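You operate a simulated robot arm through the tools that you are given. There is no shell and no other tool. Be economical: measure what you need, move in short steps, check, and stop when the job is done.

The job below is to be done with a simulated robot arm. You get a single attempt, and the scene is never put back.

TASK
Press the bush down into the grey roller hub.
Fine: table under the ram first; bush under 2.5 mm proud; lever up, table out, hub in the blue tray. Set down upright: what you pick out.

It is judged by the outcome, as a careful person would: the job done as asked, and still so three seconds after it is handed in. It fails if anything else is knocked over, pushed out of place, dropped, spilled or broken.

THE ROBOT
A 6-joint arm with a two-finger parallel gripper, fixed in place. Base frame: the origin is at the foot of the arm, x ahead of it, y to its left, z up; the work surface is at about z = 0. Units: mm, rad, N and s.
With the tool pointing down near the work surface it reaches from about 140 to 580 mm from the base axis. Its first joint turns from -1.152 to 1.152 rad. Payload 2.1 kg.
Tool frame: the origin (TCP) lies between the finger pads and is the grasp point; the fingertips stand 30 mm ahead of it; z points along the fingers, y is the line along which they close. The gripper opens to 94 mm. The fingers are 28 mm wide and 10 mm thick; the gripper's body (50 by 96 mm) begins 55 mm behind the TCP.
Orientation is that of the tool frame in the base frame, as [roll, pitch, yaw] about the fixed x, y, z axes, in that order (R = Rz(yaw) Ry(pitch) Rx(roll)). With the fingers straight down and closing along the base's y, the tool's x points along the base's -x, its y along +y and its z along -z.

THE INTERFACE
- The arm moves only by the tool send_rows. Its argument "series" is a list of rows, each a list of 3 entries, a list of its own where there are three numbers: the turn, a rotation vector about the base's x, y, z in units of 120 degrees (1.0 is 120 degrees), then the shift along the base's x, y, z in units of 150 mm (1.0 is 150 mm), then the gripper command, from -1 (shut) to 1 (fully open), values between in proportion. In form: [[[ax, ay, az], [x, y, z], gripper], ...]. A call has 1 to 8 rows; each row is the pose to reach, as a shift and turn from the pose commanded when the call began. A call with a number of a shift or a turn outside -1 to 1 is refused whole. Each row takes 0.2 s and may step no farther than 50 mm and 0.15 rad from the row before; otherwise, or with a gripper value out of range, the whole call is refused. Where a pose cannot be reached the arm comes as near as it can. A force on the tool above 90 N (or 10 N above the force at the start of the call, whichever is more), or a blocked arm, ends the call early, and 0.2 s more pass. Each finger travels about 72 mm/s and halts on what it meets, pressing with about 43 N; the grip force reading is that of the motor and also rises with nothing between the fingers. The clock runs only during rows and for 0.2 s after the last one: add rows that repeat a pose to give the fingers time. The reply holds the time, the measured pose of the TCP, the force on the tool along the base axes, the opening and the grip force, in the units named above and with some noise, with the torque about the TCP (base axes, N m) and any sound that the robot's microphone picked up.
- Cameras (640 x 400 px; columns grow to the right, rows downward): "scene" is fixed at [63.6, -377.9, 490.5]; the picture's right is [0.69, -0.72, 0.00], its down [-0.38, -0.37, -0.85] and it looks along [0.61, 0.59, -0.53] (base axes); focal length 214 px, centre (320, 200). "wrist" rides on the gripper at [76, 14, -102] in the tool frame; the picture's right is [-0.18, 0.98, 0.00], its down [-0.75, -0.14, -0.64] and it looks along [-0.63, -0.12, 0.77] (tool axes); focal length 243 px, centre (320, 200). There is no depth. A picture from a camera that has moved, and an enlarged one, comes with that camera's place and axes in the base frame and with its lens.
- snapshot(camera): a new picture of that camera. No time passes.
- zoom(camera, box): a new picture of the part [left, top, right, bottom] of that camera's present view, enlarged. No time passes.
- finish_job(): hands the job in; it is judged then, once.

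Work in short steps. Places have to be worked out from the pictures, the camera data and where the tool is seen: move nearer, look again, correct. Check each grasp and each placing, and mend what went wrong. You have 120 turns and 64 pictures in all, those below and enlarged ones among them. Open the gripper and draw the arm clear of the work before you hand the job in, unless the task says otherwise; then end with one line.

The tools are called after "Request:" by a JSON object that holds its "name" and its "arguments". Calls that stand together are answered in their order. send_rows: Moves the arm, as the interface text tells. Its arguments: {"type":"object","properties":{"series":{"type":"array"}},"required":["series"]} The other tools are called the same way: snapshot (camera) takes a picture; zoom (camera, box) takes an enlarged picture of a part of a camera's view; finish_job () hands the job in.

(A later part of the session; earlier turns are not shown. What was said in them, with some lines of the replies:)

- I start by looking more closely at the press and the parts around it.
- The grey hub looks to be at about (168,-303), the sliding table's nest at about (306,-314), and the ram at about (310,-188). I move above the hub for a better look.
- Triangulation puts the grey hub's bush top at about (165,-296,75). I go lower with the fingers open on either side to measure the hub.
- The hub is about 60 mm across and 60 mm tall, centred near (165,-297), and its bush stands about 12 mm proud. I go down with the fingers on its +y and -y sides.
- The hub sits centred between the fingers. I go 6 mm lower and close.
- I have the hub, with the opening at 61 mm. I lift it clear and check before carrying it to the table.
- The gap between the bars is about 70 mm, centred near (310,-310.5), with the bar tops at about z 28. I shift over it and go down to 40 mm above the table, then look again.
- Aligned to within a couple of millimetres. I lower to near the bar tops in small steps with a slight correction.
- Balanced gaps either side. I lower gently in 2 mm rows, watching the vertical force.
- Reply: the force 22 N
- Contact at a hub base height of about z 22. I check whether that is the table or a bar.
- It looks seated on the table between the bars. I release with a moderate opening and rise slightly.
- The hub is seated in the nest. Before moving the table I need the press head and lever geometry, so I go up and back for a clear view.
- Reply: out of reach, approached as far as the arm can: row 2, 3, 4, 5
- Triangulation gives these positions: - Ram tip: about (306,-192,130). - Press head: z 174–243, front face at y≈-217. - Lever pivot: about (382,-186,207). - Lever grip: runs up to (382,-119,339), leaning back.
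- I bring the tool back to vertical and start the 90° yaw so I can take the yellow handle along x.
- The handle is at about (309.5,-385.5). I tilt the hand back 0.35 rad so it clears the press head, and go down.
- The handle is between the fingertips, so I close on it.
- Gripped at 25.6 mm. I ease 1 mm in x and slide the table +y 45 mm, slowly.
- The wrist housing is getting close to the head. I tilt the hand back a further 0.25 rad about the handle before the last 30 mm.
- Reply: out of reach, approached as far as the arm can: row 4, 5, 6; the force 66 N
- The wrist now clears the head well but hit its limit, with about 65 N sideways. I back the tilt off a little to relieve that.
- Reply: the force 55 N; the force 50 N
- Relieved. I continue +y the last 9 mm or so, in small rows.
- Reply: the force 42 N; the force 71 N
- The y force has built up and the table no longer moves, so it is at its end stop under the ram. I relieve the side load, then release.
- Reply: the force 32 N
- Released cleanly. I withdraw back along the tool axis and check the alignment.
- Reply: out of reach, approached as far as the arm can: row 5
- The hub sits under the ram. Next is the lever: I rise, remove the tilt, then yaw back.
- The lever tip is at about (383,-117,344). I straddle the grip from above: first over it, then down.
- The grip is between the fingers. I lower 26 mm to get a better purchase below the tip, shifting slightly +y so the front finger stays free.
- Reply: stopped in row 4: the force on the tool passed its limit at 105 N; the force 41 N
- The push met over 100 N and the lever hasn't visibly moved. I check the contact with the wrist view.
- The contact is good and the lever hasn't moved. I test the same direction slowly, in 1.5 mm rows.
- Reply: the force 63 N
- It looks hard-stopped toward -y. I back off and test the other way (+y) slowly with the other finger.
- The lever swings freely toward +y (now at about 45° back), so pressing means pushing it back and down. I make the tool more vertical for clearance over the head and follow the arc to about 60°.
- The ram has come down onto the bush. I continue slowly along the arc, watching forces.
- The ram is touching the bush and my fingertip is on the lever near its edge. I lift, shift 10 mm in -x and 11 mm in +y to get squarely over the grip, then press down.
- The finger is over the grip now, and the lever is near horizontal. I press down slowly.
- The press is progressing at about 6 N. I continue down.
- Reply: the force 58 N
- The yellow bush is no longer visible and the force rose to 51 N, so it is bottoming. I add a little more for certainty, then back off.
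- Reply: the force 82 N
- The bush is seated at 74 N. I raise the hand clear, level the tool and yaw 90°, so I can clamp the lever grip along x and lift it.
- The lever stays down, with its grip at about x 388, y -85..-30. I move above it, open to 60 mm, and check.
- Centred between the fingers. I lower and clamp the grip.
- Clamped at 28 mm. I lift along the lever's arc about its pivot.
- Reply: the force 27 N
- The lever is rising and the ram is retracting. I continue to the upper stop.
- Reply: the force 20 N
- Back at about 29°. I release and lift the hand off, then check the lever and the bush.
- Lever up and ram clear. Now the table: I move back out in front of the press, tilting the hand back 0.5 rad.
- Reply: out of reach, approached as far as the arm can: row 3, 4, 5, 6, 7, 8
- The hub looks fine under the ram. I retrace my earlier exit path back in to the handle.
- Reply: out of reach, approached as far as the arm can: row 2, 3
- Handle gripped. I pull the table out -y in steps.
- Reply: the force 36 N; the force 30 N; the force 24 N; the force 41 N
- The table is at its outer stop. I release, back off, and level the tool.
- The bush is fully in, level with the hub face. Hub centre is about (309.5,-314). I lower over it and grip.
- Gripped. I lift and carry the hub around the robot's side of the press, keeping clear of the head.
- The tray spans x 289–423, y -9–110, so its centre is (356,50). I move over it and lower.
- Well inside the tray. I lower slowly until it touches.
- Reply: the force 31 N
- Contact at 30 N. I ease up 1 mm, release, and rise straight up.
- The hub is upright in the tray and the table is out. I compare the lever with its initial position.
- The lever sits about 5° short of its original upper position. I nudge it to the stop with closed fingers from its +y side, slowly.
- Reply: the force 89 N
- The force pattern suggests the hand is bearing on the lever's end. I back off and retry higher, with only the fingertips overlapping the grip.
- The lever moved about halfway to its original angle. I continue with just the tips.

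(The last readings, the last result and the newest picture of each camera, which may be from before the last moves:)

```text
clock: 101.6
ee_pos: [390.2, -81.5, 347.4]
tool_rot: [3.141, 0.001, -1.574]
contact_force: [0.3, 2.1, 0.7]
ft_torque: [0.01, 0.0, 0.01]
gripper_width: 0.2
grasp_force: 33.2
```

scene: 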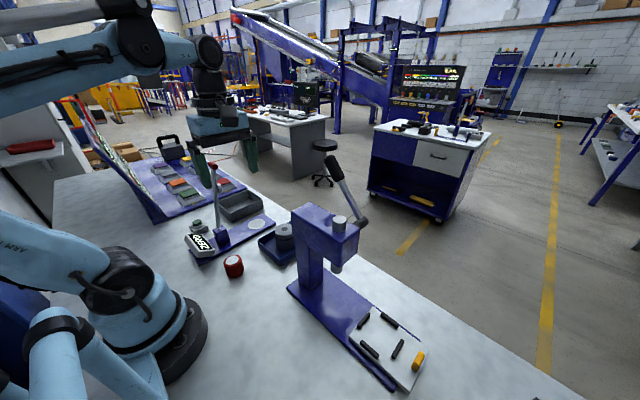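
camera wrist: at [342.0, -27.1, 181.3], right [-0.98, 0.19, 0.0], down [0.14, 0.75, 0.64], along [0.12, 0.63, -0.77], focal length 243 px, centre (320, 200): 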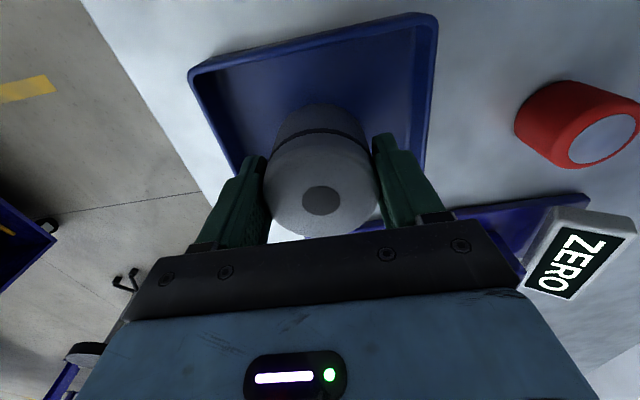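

Request:
{"name": "send_rows", "arguments": {"series": [[[0, 0, 0], [0, -0.015, 0], -1], [[0, 0, 0], [0, -0.03, 0], -1], [[0, 0, 0], [0, -0.045, 0], -1], [[0, 0, 0], [0, -0.06, 0], -1], [[0, 0, 0], [0, -0.06, 0], -1]]}}

```text
clock: 102.8
ee_pos: [390.6, -85.9, 346.9]
tool_rot: [3.14, 0.014, -1.571]
contact_force: [-9.2, 37.4, -0.6]
ft_torque: [0.41, 0.42, -0.14]
gripper_width: 0.2
grasp_force: 33.4
```

Pure +y force of 37 N, so the lever is at its upper stop. I back off slowly, rise, open and draw clear.

Request:
{"name": "send_rows", "arguments": {"series": [[[0, 0, 0], [0, 0.02, 0], -1], [[0, 0, 0], [0, 0.08, 0], -1], [[0, 0, 0], [0, 0.2, 0], -1], [[0, 0, 0], [0, 0.4, 0.1], -1], [[0, 0, 0], [0, 0.6, 0.3], -1], [[0, 0, 0], [-0.2, 0.8, 0.3], 0], [[0, 0, 0], [-0.5, 0.85, 0.3], 1], [[0, 0, 0], [-0.8, 0.85, 0.2], 1]]}}

```text
clock: 104.6
ee_pos: [270.1, 36.6, 380.2]
tool_rot: [-3.141, 0.002, -1.576]
contact_force: [0.0, -0.3, -0.3]
ft_torque: [0.0, 0.02, 0.0]
gripper_width: 93.8
grasp_force: 0.0
```

The arm is clear with the gripper open, so I hand the job in.

Request:
{"name": "finish_job", "arguments": {}}

```text
The job is handed in.
```

The bush is pressed in level with the grey hub's face, and the hub stands upright in the blue tray. The table is out, the lever was pushed back up to its stop, and the arm is clear with the gripper open. I had no pictures left after that last lever push, so its final position rests on the force reading alone.
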